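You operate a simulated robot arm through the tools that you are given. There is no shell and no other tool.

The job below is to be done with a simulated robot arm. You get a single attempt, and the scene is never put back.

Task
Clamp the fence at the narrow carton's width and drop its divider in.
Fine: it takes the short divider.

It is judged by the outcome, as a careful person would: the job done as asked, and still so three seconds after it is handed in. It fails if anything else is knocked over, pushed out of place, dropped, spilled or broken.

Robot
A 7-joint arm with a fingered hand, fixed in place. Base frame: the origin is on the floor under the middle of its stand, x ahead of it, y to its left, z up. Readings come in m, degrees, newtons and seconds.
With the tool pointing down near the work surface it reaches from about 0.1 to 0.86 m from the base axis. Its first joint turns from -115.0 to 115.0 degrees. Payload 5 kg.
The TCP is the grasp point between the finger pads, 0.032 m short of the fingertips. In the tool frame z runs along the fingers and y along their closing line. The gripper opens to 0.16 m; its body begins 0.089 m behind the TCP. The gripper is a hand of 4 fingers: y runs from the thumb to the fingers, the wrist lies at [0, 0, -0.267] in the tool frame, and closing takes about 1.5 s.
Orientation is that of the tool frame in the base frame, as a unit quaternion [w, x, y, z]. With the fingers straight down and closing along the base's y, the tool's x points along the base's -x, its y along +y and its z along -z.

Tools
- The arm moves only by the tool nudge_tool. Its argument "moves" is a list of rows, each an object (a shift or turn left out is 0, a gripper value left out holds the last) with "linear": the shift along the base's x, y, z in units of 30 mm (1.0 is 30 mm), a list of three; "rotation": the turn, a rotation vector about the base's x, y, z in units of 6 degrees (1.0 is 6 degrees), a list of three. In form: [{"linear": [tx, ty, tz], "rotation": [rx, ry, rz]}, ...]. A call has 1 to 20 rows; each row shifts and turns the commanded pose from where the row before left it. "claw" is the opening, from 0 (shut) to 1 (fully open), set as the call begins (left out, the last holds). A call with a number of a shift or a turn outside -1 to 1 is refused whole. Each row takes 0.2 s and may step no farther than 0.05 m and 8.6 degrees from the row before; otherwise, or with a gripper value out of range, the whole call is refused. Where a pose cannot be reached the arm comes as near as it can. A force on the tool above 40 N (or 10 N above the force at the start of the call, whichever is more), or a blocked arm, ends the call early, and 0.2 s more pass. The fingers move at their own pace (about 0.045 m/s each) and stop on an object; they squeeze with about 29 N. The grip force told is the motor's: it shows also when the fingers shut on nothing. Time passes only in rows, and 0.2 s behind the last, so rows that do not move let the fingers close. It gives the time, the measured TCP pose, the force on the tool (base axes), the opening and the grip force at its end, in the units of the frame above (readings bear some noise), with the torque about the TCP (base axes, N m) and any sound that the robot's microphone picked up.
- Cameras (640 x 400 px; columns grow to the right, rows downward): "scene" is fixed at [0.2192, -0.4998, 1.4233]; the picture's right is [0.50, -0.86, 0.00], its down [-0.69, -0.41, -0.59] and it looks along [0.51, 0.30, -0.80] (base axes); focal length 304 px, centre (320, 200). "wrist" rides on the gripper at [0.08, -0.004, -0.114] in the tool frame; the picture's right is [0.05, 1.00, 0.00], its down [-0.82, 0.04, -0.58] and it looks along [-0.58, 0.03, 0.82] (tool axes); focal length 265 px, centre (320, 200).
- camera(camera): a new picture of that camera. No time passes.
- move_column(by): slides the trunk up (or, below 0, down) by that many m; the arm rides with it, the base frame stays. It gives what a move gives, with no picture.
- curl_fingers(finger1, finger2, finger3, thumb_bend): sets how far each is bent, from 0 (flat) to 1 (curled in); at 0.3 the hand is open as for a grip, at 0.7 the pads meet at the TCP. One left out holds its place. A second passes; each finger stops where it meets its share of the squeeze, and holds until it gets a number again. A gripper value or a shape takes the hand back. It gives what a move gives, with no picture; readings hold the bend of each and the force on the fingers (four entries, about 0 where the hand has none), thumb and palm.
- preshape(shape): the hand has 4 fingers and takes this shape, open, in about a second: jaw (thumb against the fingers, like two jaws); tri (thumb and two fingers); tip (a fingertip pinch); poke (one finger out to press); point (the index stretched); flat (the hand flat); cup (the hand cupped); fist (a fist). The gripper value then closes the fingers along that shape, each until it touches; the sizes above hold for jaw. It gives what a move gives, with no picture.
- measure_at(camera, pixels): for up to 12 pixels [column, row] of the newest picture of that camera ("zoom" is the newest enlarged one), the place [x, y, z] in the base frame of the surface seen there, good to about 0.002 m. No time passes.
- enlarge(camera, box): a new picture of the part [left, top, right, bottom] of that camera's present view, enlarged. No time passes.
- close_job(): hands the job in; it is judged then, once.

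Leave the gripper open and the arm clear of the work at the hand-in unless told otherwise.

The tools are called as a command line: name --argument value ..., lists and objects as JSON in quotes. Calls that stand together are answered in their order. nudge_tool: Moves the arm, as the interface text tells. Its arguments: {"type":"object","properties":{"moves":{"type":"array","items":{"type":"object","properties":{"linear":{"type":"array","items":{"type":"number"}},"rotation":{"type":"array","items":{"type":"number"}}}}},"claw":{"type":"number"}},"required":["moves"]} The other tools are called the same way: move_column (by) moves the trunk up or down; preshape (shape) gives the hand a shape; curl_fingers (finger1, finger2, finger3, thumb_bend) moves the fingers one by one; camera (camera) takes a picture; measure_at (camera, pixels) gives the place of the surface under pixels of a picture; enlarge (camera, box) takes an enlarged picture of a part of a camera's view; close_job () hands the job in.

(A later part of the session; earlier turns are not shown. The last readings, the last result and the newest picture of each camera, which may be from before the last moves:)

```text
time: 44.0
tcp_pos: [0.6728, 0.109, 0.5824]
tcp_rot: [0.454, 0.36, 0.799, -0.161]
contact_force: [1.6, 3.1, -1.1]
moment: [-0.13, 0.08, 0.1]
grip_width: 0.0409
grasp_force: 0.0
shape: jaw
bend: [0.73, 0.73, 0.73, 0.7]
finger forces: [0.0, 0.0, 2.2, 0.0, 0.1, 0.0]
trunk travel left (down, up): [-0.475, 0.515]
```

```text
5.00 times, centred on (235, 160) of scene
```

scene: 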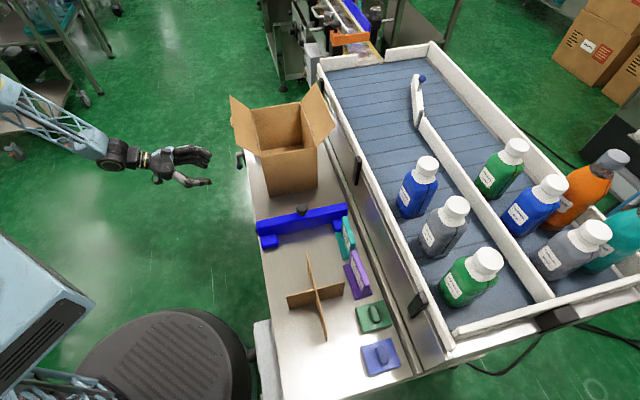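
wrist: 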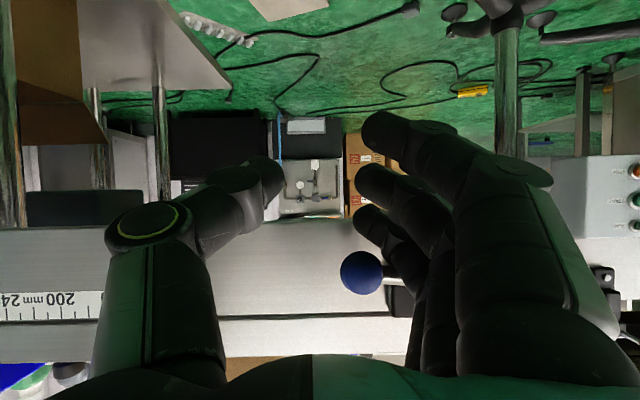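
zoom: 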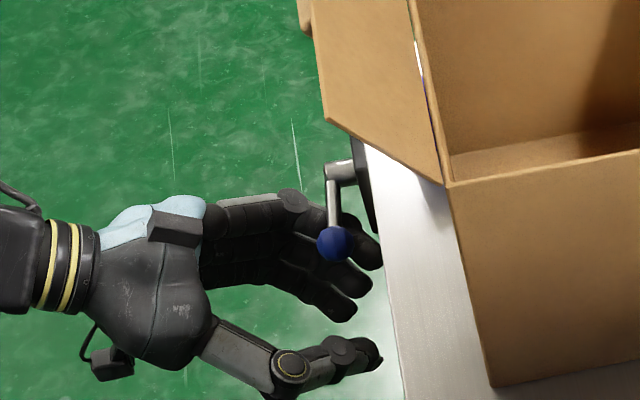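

The lever is at about 76° and yields with only 2 N. The commanded pose is ~2 cm off the reached one, so I'll raise the commanded pose in small steps to bring the lever to level and see how the arm follows.

nudge_tool --moves '[{"linear": [0.1, 0.1, 0.3]}, {"linear": [0.1, 0.1, 0.3]}, {"linear": [0, 0, 0.3]}]'

camera --camera "wrist"

```text
time: 44.8
tcp_pos: [0.6661, 0.1032, 0.5904]
tcp_rot: [0.454, 0.34, 0.805, -0.176]
contact_force: [2.0, 1.9, -8.4]
moment: [-0.24, 0.4, 0.07]
grip_width: 0.0408
grasp_force: 0.1
shape: jaw
bend: [0.73, 0.73, 0.73, 0.7]
finger forces: [0.0, 0.0, 6.6, 0.0, 0.0, 0.0]
trunk travel left (down, up): [-0.475, 0.515]
```

```text
taken
```

wrist: 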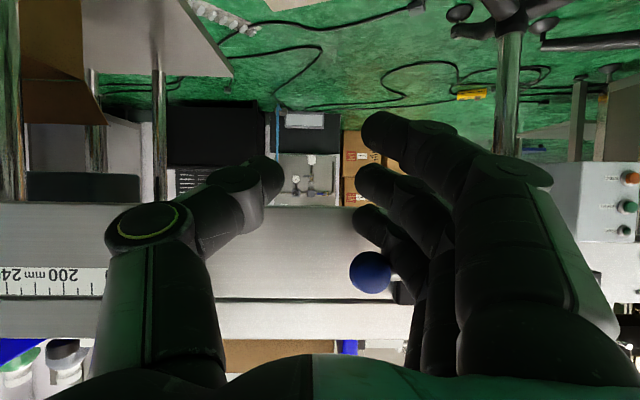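

The arm follows again. I'll measure the ball and rod now.

measure_at --camera "wrist" --pixels '[[371, 272], [365, 265], [395, 280], [400, 285], [380, 225], [395, 240]]'

enlarge --camera "wrist" --box '[310, 150, 450, 330]'

```text
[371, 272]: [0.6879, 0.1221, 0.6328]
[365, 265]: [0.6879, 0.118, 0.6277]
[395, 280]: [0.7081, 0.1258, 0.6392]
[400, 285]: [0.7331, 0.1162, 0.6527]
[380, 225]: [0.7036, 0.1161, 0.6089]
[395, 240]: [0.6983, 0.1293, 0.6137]
```

```text
2.22 times, centred on (380, 240) of wrist
```

zoom: 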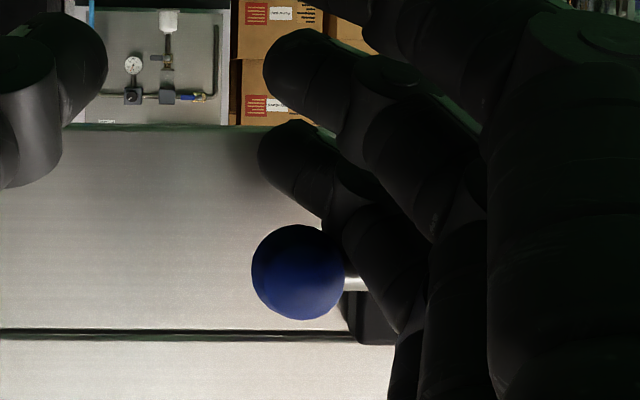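

The lever is level now (ball z≈0.633, hub 0.637). One small extra lift to make sure it is at its stop.

nudge_tool --moves '[{"linear": [0, 0, 0.15]}, {"linear": [0, 0, 0.12]}]'

camera --camera "wrist"

measure_at --camera "wrist" --pixels '[[371, 272], [373, 276], [365, 265], [395, 280], [397, 283]]'

```text
time: 45.6
tcp_pos: [0.6635, 0.1025, 0.5922]
tcp_rot: [0.452, 0.335, 0.807, -0.178]
contact_force: [2.6, 3.5, -18.9]
moment: [-0.55, 1.0, 0.18]
grip_width: 0.041
grasp_force: 0.0
shape: jaw
bend: [0.73, 0.73, 0.72, 0.7]
finger forces: [0.1, 0.1, 16.5, 0.0, 0.0, 0.0]
trunk travel left (down, up): [-0.475, 0.515]
stopped in row 2: the force on the tool passed its limit at 42 N (the readings are from after the stop); the commanded pose is now the measured one
```

```text
taken
```

wrist: 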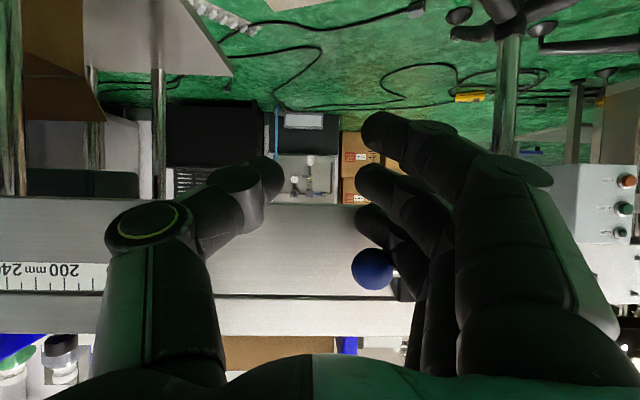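

```text
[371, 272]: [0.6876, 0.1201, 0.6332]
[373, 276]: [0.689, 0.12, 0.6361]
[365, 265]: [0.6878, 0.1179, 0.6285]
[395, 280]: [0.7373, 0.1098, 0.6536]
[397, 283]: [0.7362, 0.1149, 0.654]
```

The stop is reached (force rises with no movement). I'll lower the hand clear of the lever and draw back away from the bench, then check the lever stays up.

nudge_tool --moves '[{"linear": [0, 0, -0.5]}, {"linear": [0, 0, -0.7]}, {"linear": [-0.3, 0.3, -0.2]}, {"linear": [-0.6, 0.6, 0]}, {"linear": [-0.6, 0.6, 0]}, {"linear": [-0.6, 0.6, 0]}, {"linear": [-0.6, 0.6, 0]}]'

camera --camera "wrist"

enlarge --camera "scene" --box '[190, 90, 300, 200]'

```text
time: 47.2
tcp_pos: [0.5829, 0.188, 0.5558]
tcp_rot: [0.451, 0.342, 0.806, -0.175]
contact_force: [0.3, 0.2, -0.2]
moment: [-0.02, -0.03, 0.0]
grip_width: 0.0401
grasp_force: 0.0
shape: jaw
bend: [0.73, 0.73, 0.73, 0.7]
finger forces: [0.1, 0.0, 0.0, 0.1, 0.1, 0.0]
trunk travel left (down, up): [-0.475, 0.515]
```

```text
taken
```

wrist: 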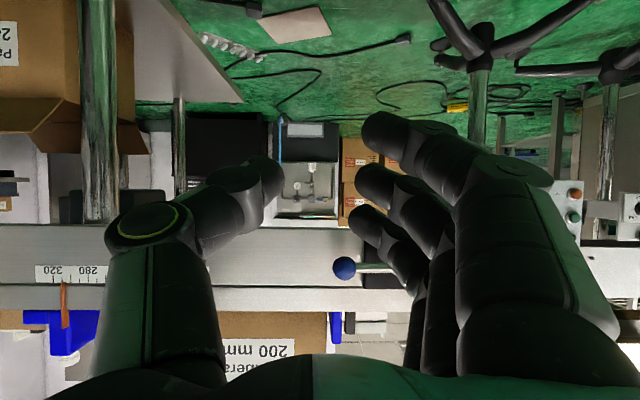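

```text
3.64 times, centred on (245, 145) of scene
```

zoom: 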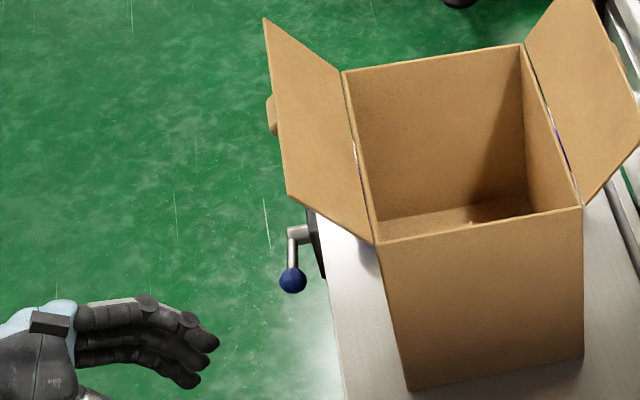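

The lever stays level, pointing toward the near end: the fence should be free. I'll raise the hand, close it, untilt it and return to above the gap behind the fence.

nudge_tool --moves '[{"linear": [-0.17, 0.255, 0.96]}, {"linear": [-0.17, 0.255, 0.96]}, {"linear": [-0.17, 0.255, 0.96]}, {"linear": [-0.17, 0.255, 0.96]}, {"linear": [-0.17, 0.255, 0.96]}, {"linear": [-0.17, 0.255, 0.96]}, {"linear": [-0.17, 0.255, 0.96]}]' --claw 0

nudge_tool --moves '[{"linear": [-0.25, -0.23, 0.82], "rotation": [0.59, 0.59, 0]}, {"linear": [-0.25, -0.23, 0.82], "rotation": [0.59, 0.59, 0]}, {"linear": [-0.25, -0.23, 0.82], "rotation": [0.59, 0.59, 0]}, {"linear": [-0.25, -0.23, 0.82], "rotation": [0.59, 0.59, 0]}, {"linear": [-0.25, -0.23, 0.82], "rotation": [0.59, 0.59, 0]}, {"linear": [-0.25, -0.23, 0.82], "rotation": [0.59, 0.59, 0]}, {"linear": [-0.25, -0.23, 0.82], "rotation": [0.59, 0.59, 0]}, {"linear": [-0.25, -0.23, 0.82], "rotation": [0.59, 0.59, 0]}, {"linear": [-0.25, -0.23, 0.82], "rotation": [0.59, 0.59, 0]}, {"linear": [-0.25, -0.23, 0.82], "rotation": [0.59, 0.59, 0]}, {"linear": [-0.25, -0.23, 0.82], "rotation": [0.59, 0.59, 0]}, {"linear": [-0.25, -0.23, 0.82], "rotation": [0.59, 0.59, 0]}]'

```text
time: 48.8
tcp_pos: [0.5458, 0.2368, 0.7556]
tcp_rot: [0.454, 0.336, 0.805, -0.179]
contact_force: [-0.2, 0.6, -0.1]
moment: [-0.02, 0.02, 0.04]
grip_width: 0.0002
grasp_force: 28.6
shape: jaw
bend: [0.69, 0.63, 0.69, 0.67]
finger forces: [0.0, 0.0, 0.0, 0.1, 0.1, 0.0]
trunk travel left (down, up): [-0.475, 0.515]
```

```text
time: 51.4
tcp_pos: [0.4566, 0.1546, 1.051]
tcp_rot: [-0.012, 0.389, 0.921, 0.012]
contact_force: [-0.1, 0.3, 0.4]
moment: [-0.01, -0.01, -0.02]
grip_width: 0.0003
grasp_force: 28.5
shape: jaw
bend: [0.69, 0.63, 0.69, 0.67]
finger forces: [0.0, 0.0, 0.0, 0.0, 0.0, 0.1]
trunk travel left (down, up): [-0.475, 0.515]
```

Orientation has a ~2° residue; I'll correct that in the first step and then swing over to the fence gap with the 90° yaw.

nudge_tool --moves '[{"linear": [0, 0, 0], "rotation": [-0.3, -0.12, 0.13]}, {"linear": [0.16, -0.97, 0], "rotation": [0, 0, 1]}, {"linear": [0.16, -0.97, 0], "rotation": [0, 0, 1]}, {"linear": [0.16, -0.97, 0], "rotation": [0, 0, 1]}, {"linear": [0.16, -0.97, 0], "rotation": [0, 0, 1]}, {"linear": [0.16, -0.97, 0], "rotation": [0, 0, 1]}, {"linear": [0.16, -0.97, 0], "rotation": [0, 0, 1]}, {"linear": [0.16, -0.97, 0], "rotation": [0, 0, 1]}, {"linear": [0.16, -0.97, 0], "rotation": [0, 0, 1]}, {"linear": [0.16, -0.97, 0], "rotation": [0, 0, 1]}, {"linear": [0.16, -0.97, 0], "rotation": [0, 0, 1]}, {"linear": [0.16, -0.97, 0], "rotation": [0, 0, 1]}, {"linear": [0.16, -0.97, 0], "rotation": [0, 0, 1]}, {"linear": [0.16, -0.97, 0], "rotation": [0, 0, 1]}, {"linear": [0.16, -0.97, 0], "rotation": [0, 0, 1]}, {"linear": [0.16, -0.97, 0], "rotation": [0, 0, 1]}]'

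camera --camera "scene"

```text
time: 54.8
tcp_pos: [0.5292, -0.2842, 1.0505]
tcp_rot: [0.001, -0.383, 0.924, -0.001]
contact_force: [0.8, -0.4, 0.1]
moment: [0.03, 0.01, -0.03]
grip_width: 0.0
grasp_force: 28.9
shape: jaw
bend: [0.69, 0.63, 0.69, 0.67]
finger forces: [0.0, 0.0, 0.0, 0.0, 0.0, 0.1]
trunk travel left (down, up): [-0.475, 0.515]
```

```text
taken
```

scene: 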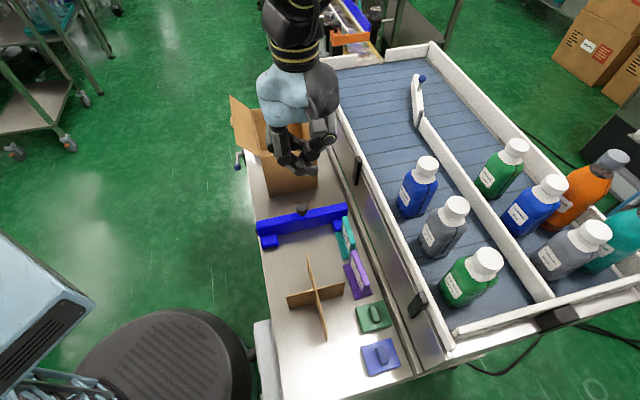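

I'm back at the earlier spot above the gap with clean orientation. I'll descend to z≈0.758 and push forward slowly again.

nudge_tool --moves '[{"linear": [0, 0, -1]}, {"linear": [0, 0, -1]}, {"linear": [0, 0, -1]}, {"linear": [0, 0, -1]}, {"linear": [0, 0, -1]}, {"linear": [0, 0, -1]}, {"linear": [0, 0, -1]}, {"linear": [0, 0, -1]}, {"linear": [0, 0, -0.9]}, {"linear": [0, 0, -0.85]}]'

nudge_tool --moves '[{"linear": [0.2, 0.2, 0]}, {"linear": [0.2, 0.2, 0]}, {"linear": [0.2, 0.2, 0]}, {"linear": [0.2, 0.2, 0]}, {"linear": [0.2, 0.2, 0]}, {"linear": [0.2, 0.2, 0]}]'

enlarge --camera "scene" --box '[230, 130, 390, 320]'

```text
time: 57.0
tcp_pos: [0.5284, -0.2838, 0.7583]
tcp_rot: [0.001, -0.382, 0.924, 0.0]
contact_force: [-0.2, 1.1, -0.9]
moment: [0.01, -0.02, 0.02]
grip_width: 0.0003
grasp_force: 28.8
shape: jaw
bend: [0.69, 0.63, 0.69, 0.67]
finger forces: [0.0, 0.0, 0.0, 0.0, 0.0, 0.0]
trunk travel left (down, up): [-0.475, 0.515]
```

```text
time: 58.4
tcp_pos: [0.565, -0.2475, 0.7575]
tcp_rot: [0.001, -0.383, 0.924, -0.001]
contact_force: [-0.9, -0.6, -0.2]
moment: [-0.04, -0.02, 0.01]
grip_width: 0.0
grasp_force: 29.5
shape: jaw
bend: [0.69, 0.63, 0.69, 0.67]
finger forces: [0.0, 0.1, 1.4, 0.0, 0.0, 0.0]
trunk travel left (down, up): [-0.475, 0.515]
```

```text
2.11 times, centred on (310, 225) of scene
```

zoom: 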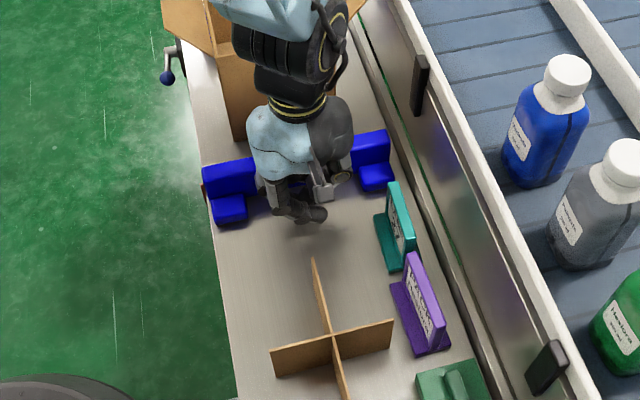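

The fence slides freely now (1.4 N). About 37 mm done; I'll push another 50 mm and then measure.

nudge_tool --moves '[{"linear": [0.2, 0.2, 0]}, {"linear": [0.2, 0.2, 0]}, {"linear": [0.2, 0.2, 0]}, {"linear": [0.2, 0.2, 0]}, {"linear": [0.2, 0.2, 0]}, {"linear": [0.18, 0.18, 0]}]'

enlarge --camera "scene" --box '[230, 120, 350, 240]'

camera --camera "wrist"

```text
time: 59.8
tcp_pos: [0.6003, -0.2106, 0.7566]
tcp_rot: [0.0, -0.383, 0.924, 0.0]
contact_force: [-1.2, -1.8, 0.2]
moment: [-0.01, 0.01, -0.01]
grip_width: 0.0002
grasp_force: 29.3
shape: jaw
bend: [0.69, 0.63, 0.69, 0.67]
finger forces: [0.0, 0.0, 2.0, 0.0, 0.0, 0.1]
trunk travel left (down, up): [-0.475, 0.515]
```

```text
3.33 times, centred on (290, 180) of scene
```

zoom: 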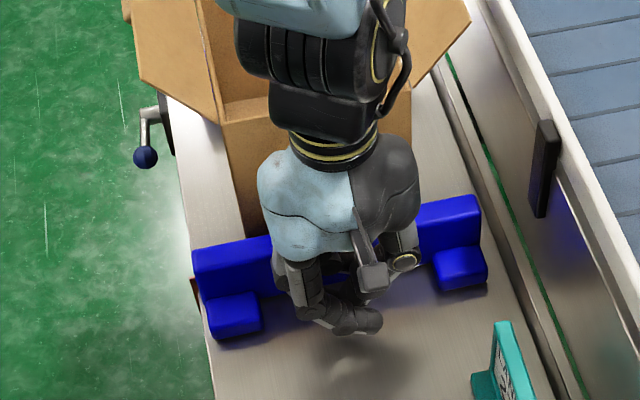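

```text
taken
```

wrist: 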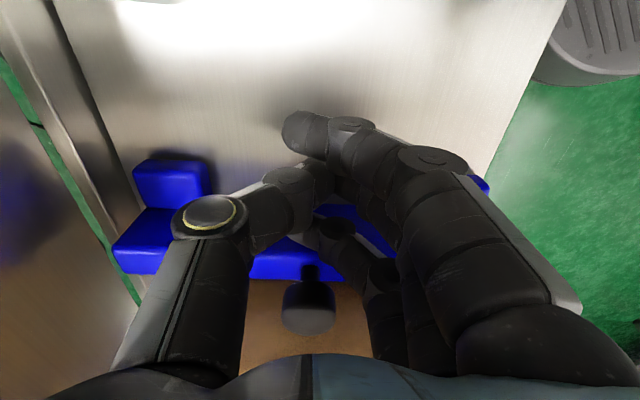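

Moving well. I'll measure the bar's edges and pointer in the zoomed scene view to determine the remaining distance.

measure_at --camera "zoom" --pixels '[[215, 252], [215, 262], [240, 246], [240, 255], [455, 203], [455, 212], [194, 285], [196, 300], [235, 300], [460, 260], [230, 200], [245, 150]]'

```text
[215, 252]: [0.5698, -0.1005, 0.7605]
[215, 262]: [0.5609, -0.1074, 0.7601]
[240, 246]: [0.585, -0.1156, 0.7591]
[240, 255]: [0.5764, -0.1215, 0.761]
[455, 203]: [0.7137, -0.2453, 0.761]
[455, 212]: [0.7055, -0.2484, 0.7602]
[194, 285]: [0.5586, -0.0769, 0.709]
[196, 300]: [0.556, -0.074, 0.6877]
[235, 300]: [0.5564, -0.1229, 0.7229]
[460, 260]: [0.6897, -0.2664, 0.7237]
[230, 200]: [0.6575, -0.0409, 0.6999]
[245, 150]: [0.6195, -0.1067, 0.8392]
```

The fence has moved about 88 mm (reading ≈222), with the carton face ~24 mm ahead. I'll push another 18 mm.

nudge_tool --moves '[{"linear": [0.11, 0.11, 0]}, {"linear": [0.11, 0.11, 0]}, {"linear": [0.11, 0.11, 0]}, {"linear": [0.1, 0.1, 0]}]'

enlarge --camera "scene" --box '[230, 120, 350, 240]'

measure_at --camera "zoom" --pixels '[[210, 240], [215, 243], [235, 235], [240, 240], [453, 190], [455, 200], [190, 272], [192, 262], [230, 190], [245, 150]]'

```text
time: 60.8
tcp_pos: [0.6135, -0.1982, 0.7579]
tcp_rot: [0.001, -0.383, 0.924, 0.0]
contact_force: [-2.1, -1.5, -0.2]
moment: [-0.03, -0.03, 0.02]
grip_width: 0.0
grasp_force: 29.0
shape: jaw
bend: [0.69, 0.63, 0.69, 0.67]
finger forces: [0.1, 0.0, 2.6, 0.1, 0.0, 0.0]
trunk travel left (down, up): [-0.475, 0.515]
```

```text
3.33 times, centred on (290, 180) of scene
```

zoom: 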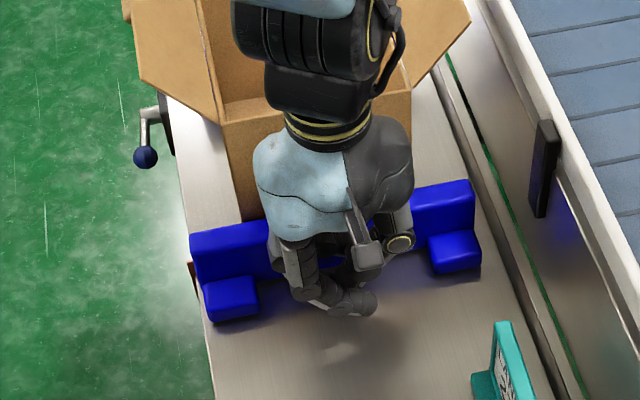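

```text
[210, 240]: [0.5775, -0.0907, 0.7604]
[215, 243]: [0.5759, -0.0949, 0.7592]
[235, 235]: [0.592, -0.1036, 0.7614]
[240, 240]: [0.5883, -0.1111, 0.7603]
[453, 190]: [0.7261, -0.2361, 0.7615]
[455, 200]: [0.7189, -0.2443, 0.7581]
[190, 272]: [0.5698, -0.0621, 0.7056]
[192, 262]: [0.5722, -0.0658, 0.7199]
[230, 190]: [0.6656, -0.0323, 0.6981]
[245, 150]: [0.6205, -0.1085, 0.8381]
```

Displacement is now ≈106 mm (reading ≈204). I'll creep 3 mm more, watching for contact with the carton.

nudge_tool --moves '[{"linear": [0.035, 0.035, 0]}, {"linear": [0.035, 0.035, 0]}]'

```text
time: 61.4
tcp_pos: [0.6158, -0.197, 0.757]
tcp_rot: [0.0, -0.383, 0.924, 0.0]
contact_force: [-3.3, -3.1, 0.9]
moment: [0.02, 0.0, 0.07]
grip_width: 0.0
grasp_force: 29.7
shape: jaw
bend: [0.69, 0.63, 0.69, 0.67]
finger forces: [0.0, 0.1, 5.0, 0.0, 0.1, 0.1]
trunk travel left (down, up): [-0.475, 0.515]
```

The push force rose from 2.6 to 5 N, perhaps first contact. One more 1 mm step and see.

nudge_tool --moves '[{"linear": [0.025, 0.025, 0]}]'

enlarge --camera "scene" --box '[230, 120, 350, 240]'

measure_at --camera "zoom" --pixels '[[210, 238], [235, 233], [452, 187], [190, 270], [192, 262], [245, 150], [240, 130], [400, 130], [215, 115]]'

```text
time: 61.8
tcp_pos: [0.6157, -0.195, 0.7583]
tcp_rot: [0.0, -0.382, 0.924, 0.0]
contact_force: [-3.0, -3.4, 0.4]
moment: [0.0, 0.01, 0.01]
grip_width: 0.0003
grasp_force: 29.1
shape: jaw
bend: [0.69, 0.63, 0.69, 0.67]
finger forces: [0.0, 0.0, 4.9, 0.0, 0.0, 0.0]
trunk travel left (down, up): [-0.475, 0.515]
```

```text
3.33 times, centred on (290, 180) of scene
```

zoom: 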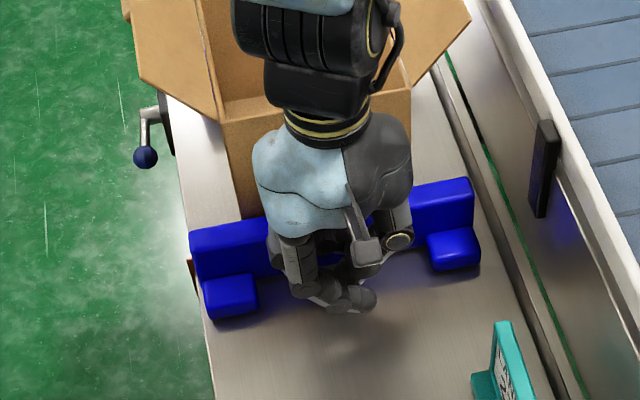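

```text
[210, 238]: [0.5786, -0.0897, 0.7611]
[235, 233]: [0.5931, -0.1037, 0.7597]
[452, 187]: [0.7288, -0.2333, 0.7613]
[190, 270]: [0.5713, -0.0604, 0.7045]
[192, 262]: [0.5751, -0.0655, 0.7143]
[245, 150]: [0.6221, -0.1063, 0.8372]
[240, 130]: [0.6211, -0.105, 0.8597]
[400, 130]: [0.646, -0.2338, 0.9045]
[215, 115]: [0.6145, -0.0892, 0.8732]
```

The fence is near 200 now, in light contact with the carton. I'll back off, lift, and go to the left side to read the pointer on the scale.

nudge_tool --moves '[{"linear": [-0.2, -0.2, 0]}, {"linear": [-0.3, -0.3, 0]}, {"linear": [-0.3, -0.3, 0.3]}, {"linear": [0, 0, 1]}, {"linear": [0, 0, 1]}, {"linear": [0, 0, 1]}, {"linear": [0, 0, 1]}, {"linear": [0, 0, 1]}, {"linear": [0, 0, 1]}, {"linear": [0, 0, 1]}, {"linear": [0, 0, 1]}, {"linear": [0, 0, 1]}, {"linear": [0, 0, 0.5]}]'

nudge_tool --moves '[{"linear": [-0.28, 0.85, 0], "rotation": [0, 0, -1]}, {"linear": [-0.28, 0.85, 0], "rotation": [0, 0, -1]}, {"linear": [-0.28, 0.85, 0], "rotation": [0, 0, -1]}, {"linear": [-0.28, 0.85, 0], "rotation": [0, 0, -1]}, {"linear": [-0.28, 0.85, 0], "rotation": [0, 0, -1]}, {"linear": [-0.28, 0.85, 0], "rotation": [0, 0, -1]}, {"linear": [-0.28, 0.85, 0], "rotation": [0, 0, -1]}, {"linear": [-0.28, 0.85, 0], "rotation": [0, 0, -1]}, {"linear": [-0.28, 0.85, 0], "rotation": [0, 0, -1]}, {"linear": [-0.28, 0.85, 0], "rotation": [0, 0, -1]}, {"linear": [-0.28, 0.85, 0], "rotation": [0, 0, -1]}, {"linear": [-0.28, 0.85, 0], "rotation": [0, 0, -1]}, {"linear": [-0.28, 0.85, 0], "rotation": [0, 0, -1]}, {"linear": [-0.28, 0.85, 0], "rotation": [0, 0, -1]}, {"linear": [-0.28, 0.85, 0], "rotation": [0, 0, -1]}]'

camera --camera "wrist"

camera --camera "scene"

```text
time: 64.6
tcp_pos: [0.5917, -0.2198, 1.0523]
tcp_rot: [0.001, -0.383, 0.924, -0.001]
contact_force: [0.9, 0.2, -0.4]
moment: [-0.01, -0.01, 0.0]
grip_width: 0.0
grasp_force: 29.3
shape: jaw
bend: [0.69, 0.63, 0.69, 0.67]
finger forces: [0.1, 0.0, 0.0, 0.1, 0.1, 0.1]
trunk travel left (down, up): [-0.475, 0.515]
```

```text
time: 67.8
tcp_pos: [0.4646, 0.1626, 1.0528]
tcp_rot: [0.001, 0.383, 0.924, -0.002]
contact_force: [0.0, 0.8, 0.0]
moment: [-0.02, 0.01, 0.0]
grip_width: 0.0003
grasp_force: 28.6
shape: jaw
bend: [0.69, 0.63, 0.69, 0.67]
finger forces: [0.0, 0.0, 0.0, 0.0, 0.0, 0.0]
trunk travel left (down, up): [-0.475, 0.515]
```

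```text
taken
```

wrist: 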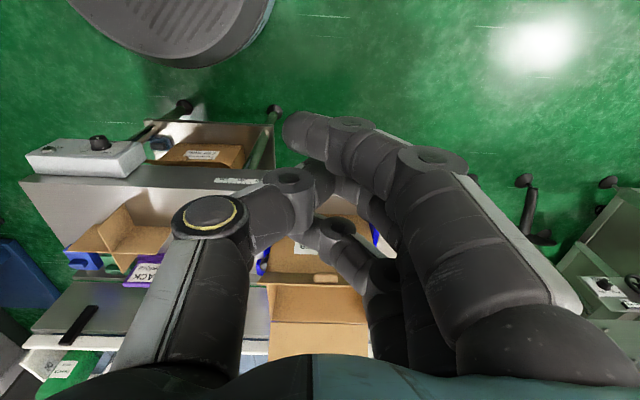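

```text
taken
```

scene: 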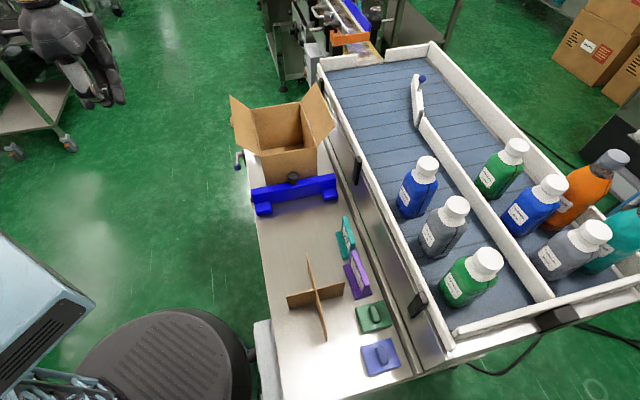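

The fence now stands against the carton. I'll tilt and lower to the position facing the bench side to read the pointer.

nudge_tool --moves '[{"linear": [0.2, 0.4, -0.5], "rotation": [-0.59, -0.59, 0]}, {"linear": [0.2, 0.4, -0.8], "rotation": [-0.59, -0.59, 0]}, {"linear": [0.26, 0.2, -0.85], "rotation": [-0.59, -0.59, 0]}, {"linear": [0.26, 0.2, -0.85], "rotation": [-0.59, -0.59, 0]}, {"linear": [0.26, 0.2, -0.85], "rotation": [-0.59, -0.59, 0]}, {"linear": [0.26, 0.2, -0.85], "rotation": [-0.59, -0.59, 0]}, {"linear": [0.26, 0.2, -0.85], "rotation": [-0.59, -0.59, 0]}, {"linear": [0.26, 0.2, -0.85], "rotation": [-0.59, -0.59, 0]}, {"linear": [0.26, 0.2, -0.85], "rotation": [-0.59, -0.59, 0]}, {"linear": [0.26, 0.2, -0.85], "rotation": [-0.59, -0.59, 0]}, {"linear": [0.26, 0.2, -0.85], "rotation": [-0.59, -0.59, 0]}, {"linear": [0.26, 0.2, -0.85], "rotation": [-0.59, -0.59, 0]}]'

camera --camera "wrist"

enlarge --camera "wrist" --box '[50, 80, 230, 190]'

```text
time: 70.4
tcp_pos: [0.5566, 0.2476, 0.7586]
tcp_rot: [0.465, 0.331, 0.799, -0.193]
contact_force: [-0.1, 0.4, -1.2]
moment: [-0.03, -0.01, 0.0]
grip_width: 0.0
grasp_force: 28.5
shape: jaw
bend: [0.69, 0.63, 0.69, 0.67]
finger forces: [0.1, 0.1, 0.0, 0.1, 0.0, 0.1]
trunk travel left (down, up): [-0.475, 0.515]
```

```text
taken
```

wrist: 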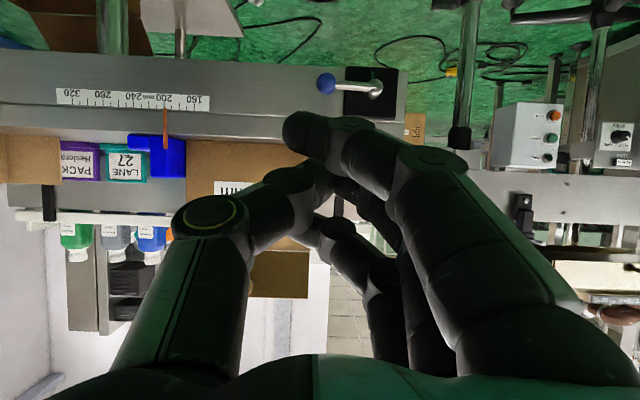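

```text
3.56 times, centred on (140, 135) of wrist
```

zoom: 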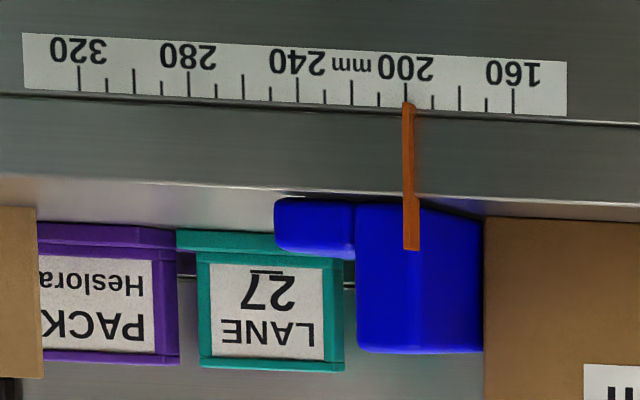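

The pointer stands at the 200 tick and the fence bar meets the carton. A tighter look to confirm before clamping.

enlarge --camera "wrist" --box '[135, 85, 215, 135]'

enlarge --camera "wrist" --box '[300, 50, 420, 130]'

measure_at --camera "zoom" --pixels '[[150, 180], [200, 180], [300, 185], [400, 195], [420, 190]]'

```text
8.00 times, centred on (175, 110) of wrist
```

zoom: 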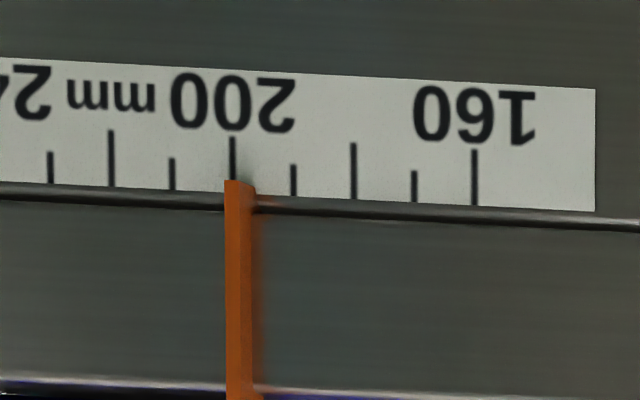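

```text
5.00 times, centred on (360, 90) of wrist
```

zoom: 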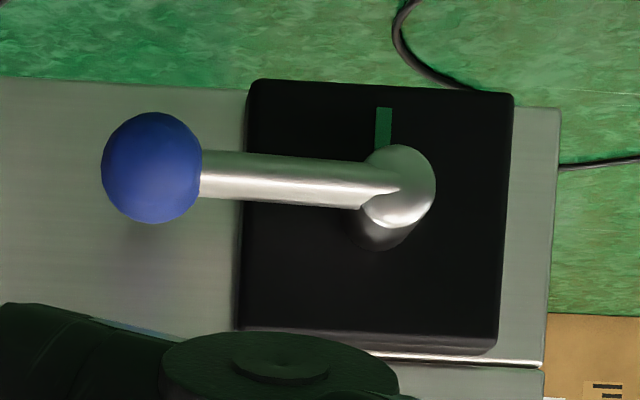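

```text
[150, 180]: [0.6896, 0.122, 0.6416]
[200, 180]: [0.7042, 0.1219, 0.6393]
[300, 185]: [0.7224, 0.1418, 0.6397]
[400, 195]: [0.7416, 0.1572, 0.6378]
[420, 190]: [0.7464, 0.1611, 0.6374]
```

The pointer reads 200 (within ~1 mm), and a green mark is now visible on the plate where the lever hung: hanging down is the clamped position. I'll take the "poke" shape (thumb out) and move to stand off in front of the ball, slightly above it.

preshape --shape "poke"

nudge_tool --moves '[{"linear": [0.75, -0.53, -0.5]}, {"linear": [0.75, -0.53, -0.5]}, {"linear": [0.75, -0.53, -0.6]}]'

camera --camera "wrist"

enlarge --camera "scene" --box '[170, 80, 290, 200]'

```text
time: 71.3
tcp_pos: [0.5555, 0.2462, 0.7585]
tcp_rot: [0.462, 0.332, 0.8, -0.192]
contact_force: [-0.1, 1.0, 0.2]
moment: [0.01, 0.01, -0.01]
grip_width: 0.0
grasp_force: 0.0
shape: poke
bend: [1.0, 1.0, 1.0, 0.47]
finger forces: [0.1, 0.1, 0.1, 0.0, 0.0, 0.1]
trunk travel left (down, up): [-0.475, 0.515]
```

```text
time: 72.1
tcp_pos: [0.6241, 0.1977, 0.7087]
tcp_rot: [0.464, 0.331, 0.799, -0.192]
contact_force: [-0.5, 0.1, 0.5]
moment: [-0.04, 0.0, -0.04]
grip_width: 0.0
grasp_force: 0.1
shape: poke
bend: [1.0, 1.0, 1.0, 0.47]
finger forces: [0.0, 0.0, 0.0, 0.1, 0.1, 0.0]
trunk travel left (down, up): [-0.475, 0.515]
```

```text
taken
```

wrist: 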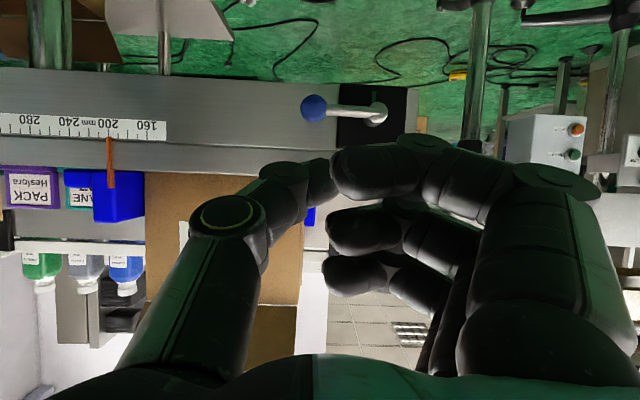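

```text
3.33 times, centred on (230, 140) of scene
```

zoom: 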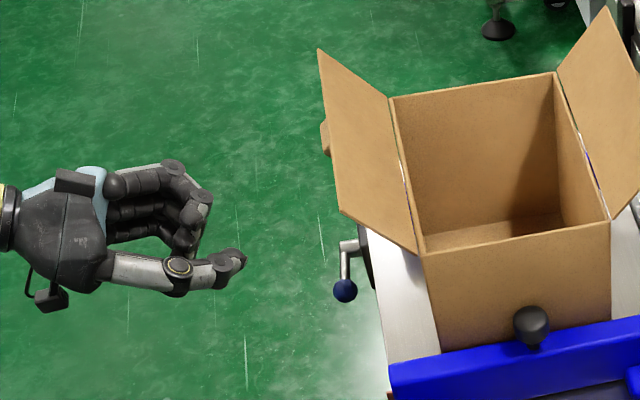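

I'll measure the thumb tip and the ball again to line up precisely.

measure_at --camera "zoom" --pixels '[[243, 259], [235, 265], [225, 262], [215, 258], [205, 280], [344, 292], [200, 210], [205, 195]]'

measure_at --camera "wrist" --pixels '[[325, 180], [330, 170], [315, 165], [300, 165], [290, 172], [313, 108], [350, 112], [376, 113]]'

```text
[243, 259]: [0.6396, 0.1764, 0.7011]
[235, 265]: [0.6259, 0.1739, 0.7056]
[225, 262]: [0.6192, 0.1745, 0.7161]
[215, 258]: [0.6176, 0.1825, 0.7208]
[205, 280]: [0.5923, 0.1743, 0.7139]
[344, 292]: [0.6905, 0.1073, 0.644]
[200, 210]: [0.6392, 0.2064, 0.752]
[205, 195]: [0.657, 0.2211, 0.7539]
```

```text
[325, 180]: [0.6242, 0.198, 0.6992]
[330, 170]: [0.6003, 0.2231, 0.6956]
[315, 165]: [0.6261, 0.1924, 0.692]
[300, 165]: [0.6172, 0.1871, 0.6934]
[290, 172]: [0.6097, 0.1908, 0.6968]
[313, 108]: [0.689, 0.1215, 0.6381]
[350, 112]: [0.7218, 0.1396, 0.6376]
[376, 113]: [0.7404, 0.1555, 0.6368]
```

The thumb's centre is about 13 mm ahead of and 10 mm below the TCP. I'll advance ~94 mm toward the bench at a height that passes over the ball (TCP z≈0.684).

nudge_tool --moves '[{"linear": [0.74, -0.74, -0.27]}, {"linear": [0.74, -0.74, -0.27]}, {"linear": [0.74, -0.74, -0.27]}]'

camera --camera "wrist"

enlarge --camera "scene" --box '[190, 100, 290, 200]'

```text
time: 72.9
tcp_pos: [0.6891, 0.1333, 0.6872]
tcp_rot: [0.464, 0.331, 0.799, -0.193]
contact_force: [0.8, -0.7, 0.6]
moment: [-0.03, 0.01, 0.01]
grip_width: 0.0001
grasp_force: 0.0
shape: poke
bend: [1.0, 1.0, 1.0, 0.47]
finger forces: [0.0, 0.1, 0.0, 0.0, 0.0, 0.0]
trunk travel left (down, up): [-0.475, 0.515]
```

```text
taken
```

wrist: 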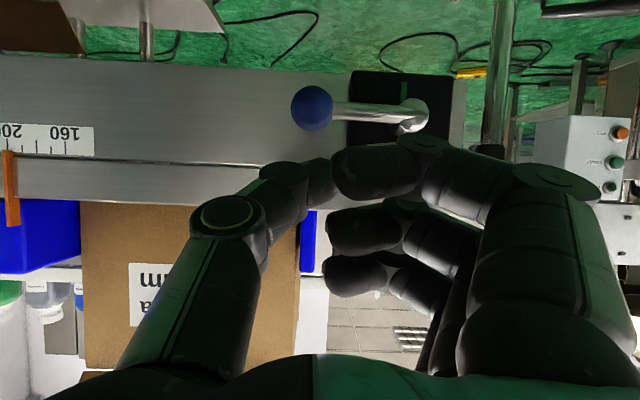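

```text
4.00 times, centred on (240, 150) of scene
```

zoom: 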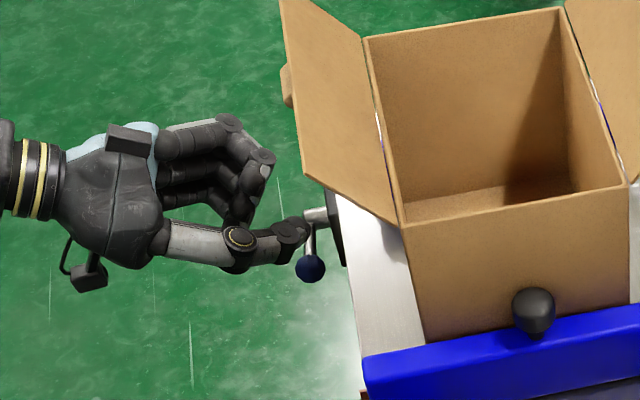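

The thumb is right over the ball. I'll press down along the lever's arc; first the initial part (about 4 cm down), then check.

nudge_tool --moves '[{"linear": [-0.054, -0.054, -0.32]}, {"linear": [-0.054, -0.054, -0.32]}, {"linear": [-0.043, -0.043, -0.37]}, {"linear": [-0.043, -0.043, -0.37]}]'

camera --camera "wrist"

```text
time: 73.9
tcp_pos: [0.6843, 0.1268, 0.6444]
tcp_rot: [0.462, 0.332, 0.8, -0.193]
contact_force: [0.6, -0.2, 0.2]
moment: [-0.01, -0.02, -0.02]
grip_width: 0.0
grasp_force: 0.1
shape: poke
bend: [1.0, 1.0, 1.0, 0.47]
finger forces: [0.1, 0.0, 0.0, 0.0, 0.1, 0.0]
trunk travel left (down, up): [-0.475, 0.515]
```

```text
taken
```

wrist: 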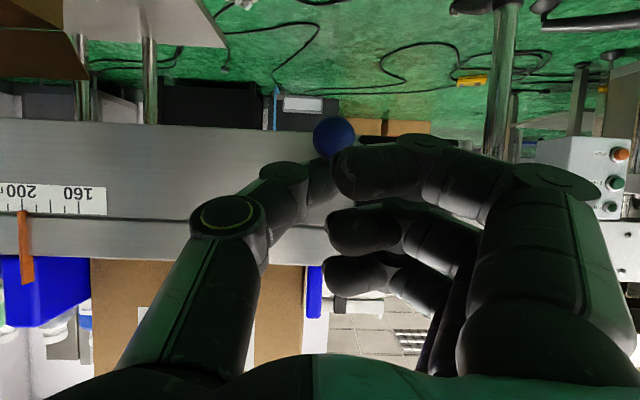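

The ball is right at the thumb's tip (334,137). I'll measure its position.

measure_at --camera "wrist" --pixels '[[334, 137], [325, 130], [345, 128], [318, 165], [328, 172]]'

enlarge --camera "scene" --box '[190, 100, 290, 200]'

```text
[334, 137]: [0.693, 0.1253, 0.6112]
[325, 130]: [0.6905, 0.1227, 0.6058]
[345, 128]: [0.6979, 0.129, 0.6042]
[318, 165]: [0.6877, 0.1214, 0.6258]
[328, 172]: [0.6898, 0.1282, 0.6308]
```

```text
4.00 times, centred on (240, 150) of scene
```

zoom: 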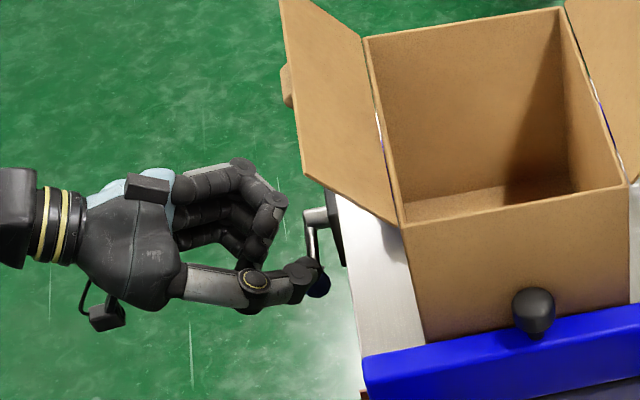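

The lever follows at ≈65° with almost no force. Continuing along the arc.

nudge_tool --moves '[{"linear": [0.05, 0.05, -0.36]}, {"linear": [0.05, 0.05, -0.36]}, {"linear": [0.135, 0.135, -0.31]}, {"linear": [0.135, 0.135, -0.31]}]'

camera --camera "wrist"

enlarge --camera "scene" --box '[190, 100, 290, 200]'

```text
time: 74.9
tcp_pos: [0.6959, 0.138, 0.6037]
tcp_rot: [0.463, 0.332, 0.799, -0.193]
contact_force: [0.0, -0.3, 0.2]
moment: [0.0, 0.01, 0.0]
grip_width: 0.0
grasp_force: 0.0
shape: poke
bend: [1.0, 1.0, 1.0, 0.47]
finger forces: [0.0, 0.0, 0.0, 0.1, 0.8, 0.1]
trunk travel left (down, up): [-0.475, 0.515]
```

```text
taken
```

wrist: 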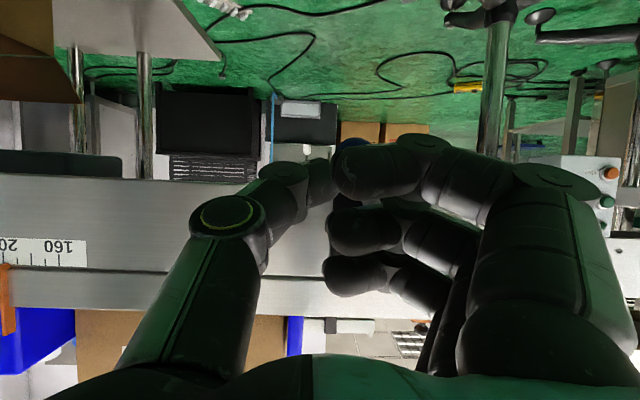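

```text
4.00 times, centred on (240, 150) of scene
```

zoom: 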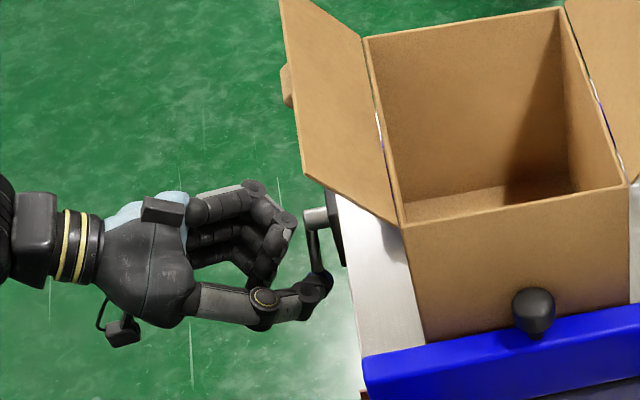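

Still smooth (0.8 N on the thumb), ball at about 30°. Continuing the last part, mostly toward +u.

nudge_tool --moves '[{"linear": [0.15, 0.15, -0.18]}, {"linear": [0.15, 0.15, -0.18]}, {"linear": [0.175, 0.175, -0.12]}, {"linear": [0.175, 0.175, -0.12]}]'

camera --camera "wrist"

enlarge --camera "scene" --box '[190, 100, 290, 200]'

```text
time: 75.9
tcp_pos: [0.7139, 0.1563, 0.5873]
tcp_rot: [0.463, 0.332, 0.798, -0.194]
contact_force: [-16.7, -7.7, 12.3]
moment: [-0.2, -0.05, -0.26]
grip_width: 0.0
grasp_force: 0.0
shape: poke
bend: [1.0, 1.0, 1.0, 0.47]
finger forces: [0.0, 0.0, 0.1, 0.1, 19.2, 0.0]
trunk travel left (down, up): [-0.475, 0.515]
```

```text
taken
```

wrist: 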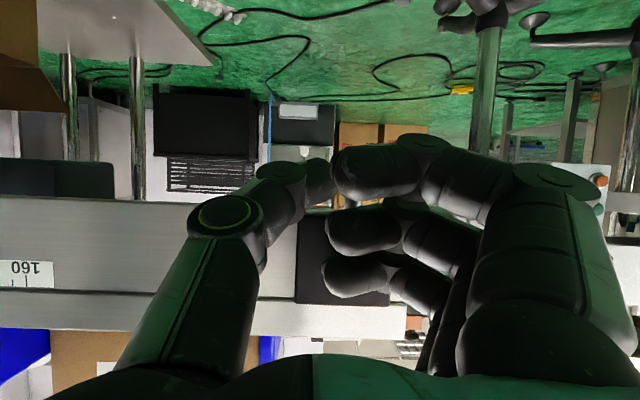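

```text
4.00 times, centred on (240, 150) of scene
```

zoom: 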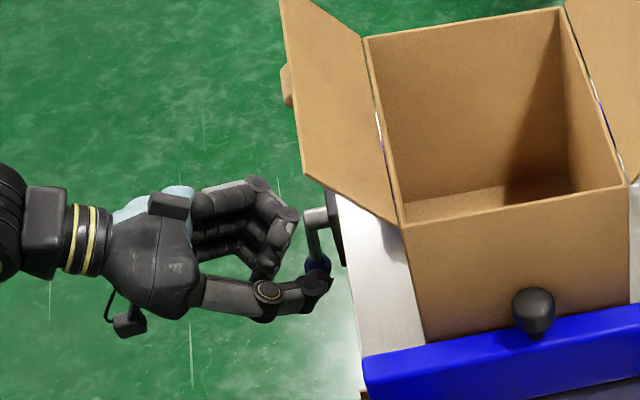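

The thumb now bears 19 N: the lever seems at its stop or the thumb sits on top of the ball. I'll measure the ball from the scene view.

measure_at --camera "zoom" --pixels '[[318, 262], [325, 268], [312, 235], [316, 250], [320, 215], [310, 215], [320, 280], [325, 255]]'

```text
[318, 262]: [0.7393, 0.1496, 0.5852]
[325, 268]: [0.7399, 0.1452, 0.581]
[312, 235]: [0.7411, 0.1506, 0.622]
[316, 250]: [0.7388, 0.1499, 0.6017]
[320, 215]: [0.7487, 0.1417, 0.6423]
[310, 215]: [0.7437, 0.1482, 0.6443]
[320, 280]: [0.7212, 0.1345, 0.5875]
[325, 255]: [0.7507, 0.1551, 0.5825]
```

The rod is close to vertical (hub u≈0.630, rod 0.629, ball ≈0.63). I'll withdraw the thumb (−u, then away from the bench) and look at the lever directly.

nudge_tool --moves '[{"linear": [-0.3, -0.3, 0.1]}, {"linear": [-0.2, -0.2, 0]}, {"linear": [-0.6, 0.6, 0]}, {"linear": [-0.6, 0.6, 0.2]}, {"linear": [-0.6, 0.6, 0.4]}, {"linear": [-0.5, 0.5, 0.6]}, {"linear": [0, 0, 0.8]}]'

camera --camera "wrist"

enlarge --camera "scene" --box '[190, 100, 290, 200]'

```text
time: 77.5
tcp_pos: [0.6317, 0.2112, 0.6485]
tcp_rot: [0.462, 0.331, 0.8, -0.192]
contact_force: [0.2, 0.3, -0.1]
moment: [0.01, 0.0, 0.01]
grip_width: 0.0001
grasp_force: 0.1
shape: poke
bend: [1.0, 1.0, 1.0, 0.47]
finger forces: [0.0, 0.1, 0.0, 0.0, 0.1, 0.1]
trunk travel left (down, up): [-0.475, 0.515]
```

```text
taken
```

wrist: 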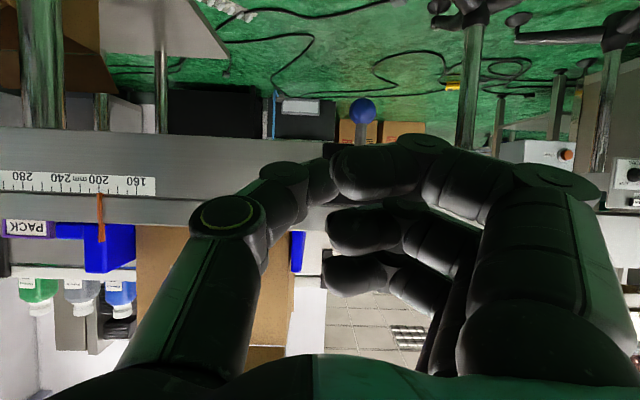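

```text
4.00 times, centred on (240, 150) of scene
```

zoom: 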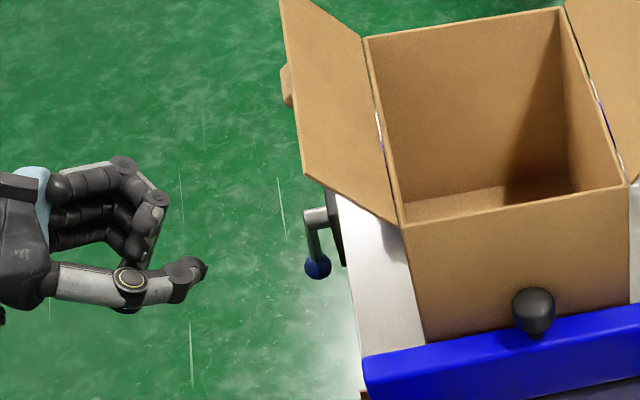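

The lever hangs down again. I'll rise to the earlier viewing height to check the lever angle and pointer without obstruction.

nudge_tool --moves '[{"linear": [-0.6, 0.3, 0.7]}, {"linear": [-0.6, 0.3, 0.7]}, {"linear": [-0.6, 0.3, 0.8]}, {"linear": [-0.6, 0.3, 0.8]}, {"linear": [0, 0, 0.7]}]'

enlarge --camera "wrist" --box '[330, 20, 450, 130]'

measure_at --camera "zoom" --pixels '[[300, 100], [320, 150], [320, 200], [320, 230]]'

camera --camera "wrist"

```text
time: 78.7
tcp_pos: [0.5579, 0.2475, 0.7598]
tcp_rot: [0.463, 0.332, 0.799, -0.193]
contact_force: [-0.1, -0.3, 0.0]
moment: [0.01, 0.01, 0.03]
grip_width: 0.0002
grasp_force: 0.0
shape: poke
bend: [1.0, 1.0, 1.0, 0.47]
finger forces: [0.0, 0.0, 0.0, 0.1, 0.0, 0.0]
trunk travel left (down, up): [-0.475, 0.515]
```

```text
3.64 times, centred on (390, 75) of wrist
```

zoom: 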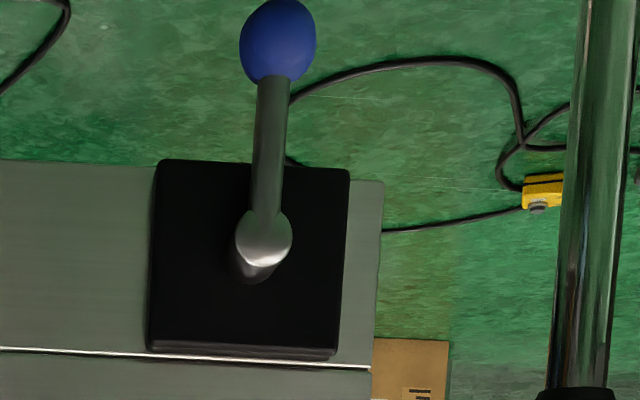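

```text
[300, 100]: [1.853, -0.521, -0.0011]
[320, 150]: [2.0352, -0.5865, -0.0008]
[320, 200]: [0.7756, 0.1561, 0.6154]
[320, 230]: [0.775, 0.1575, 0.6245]
```

```text
taken
```

wrist: 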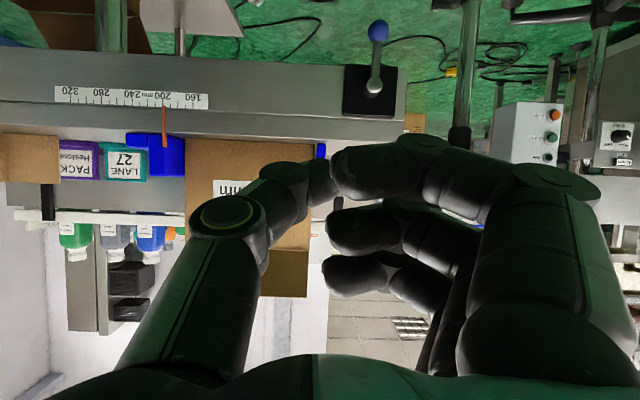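

The lever has the same angle as when it was clamped at the start. I'll check the pointer once more.

enlarge --camera "wrist" --box '[135, 80, 215, 130]'

enlarge --camera "wrist" --box '[50, 75, 230, 190]'

```text
8.00 times, centred on (175, 105) of wrist
```

zoom: 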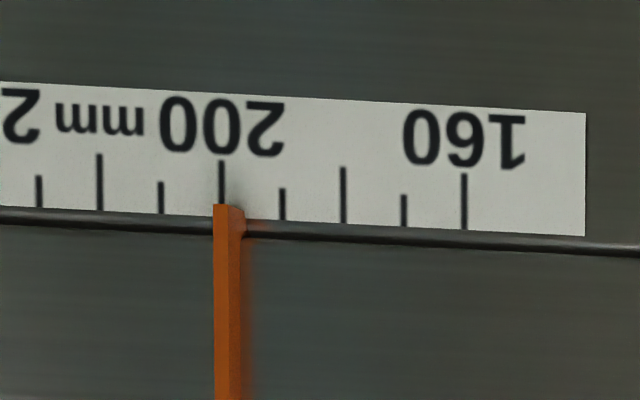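

```text
3.48 times, centred on (140, 132) of wrist
```

zoom: 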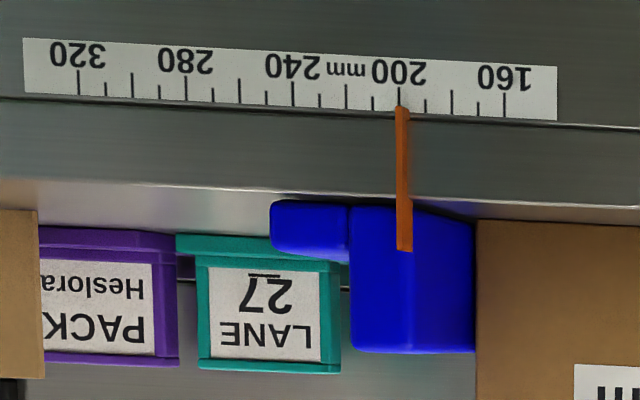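

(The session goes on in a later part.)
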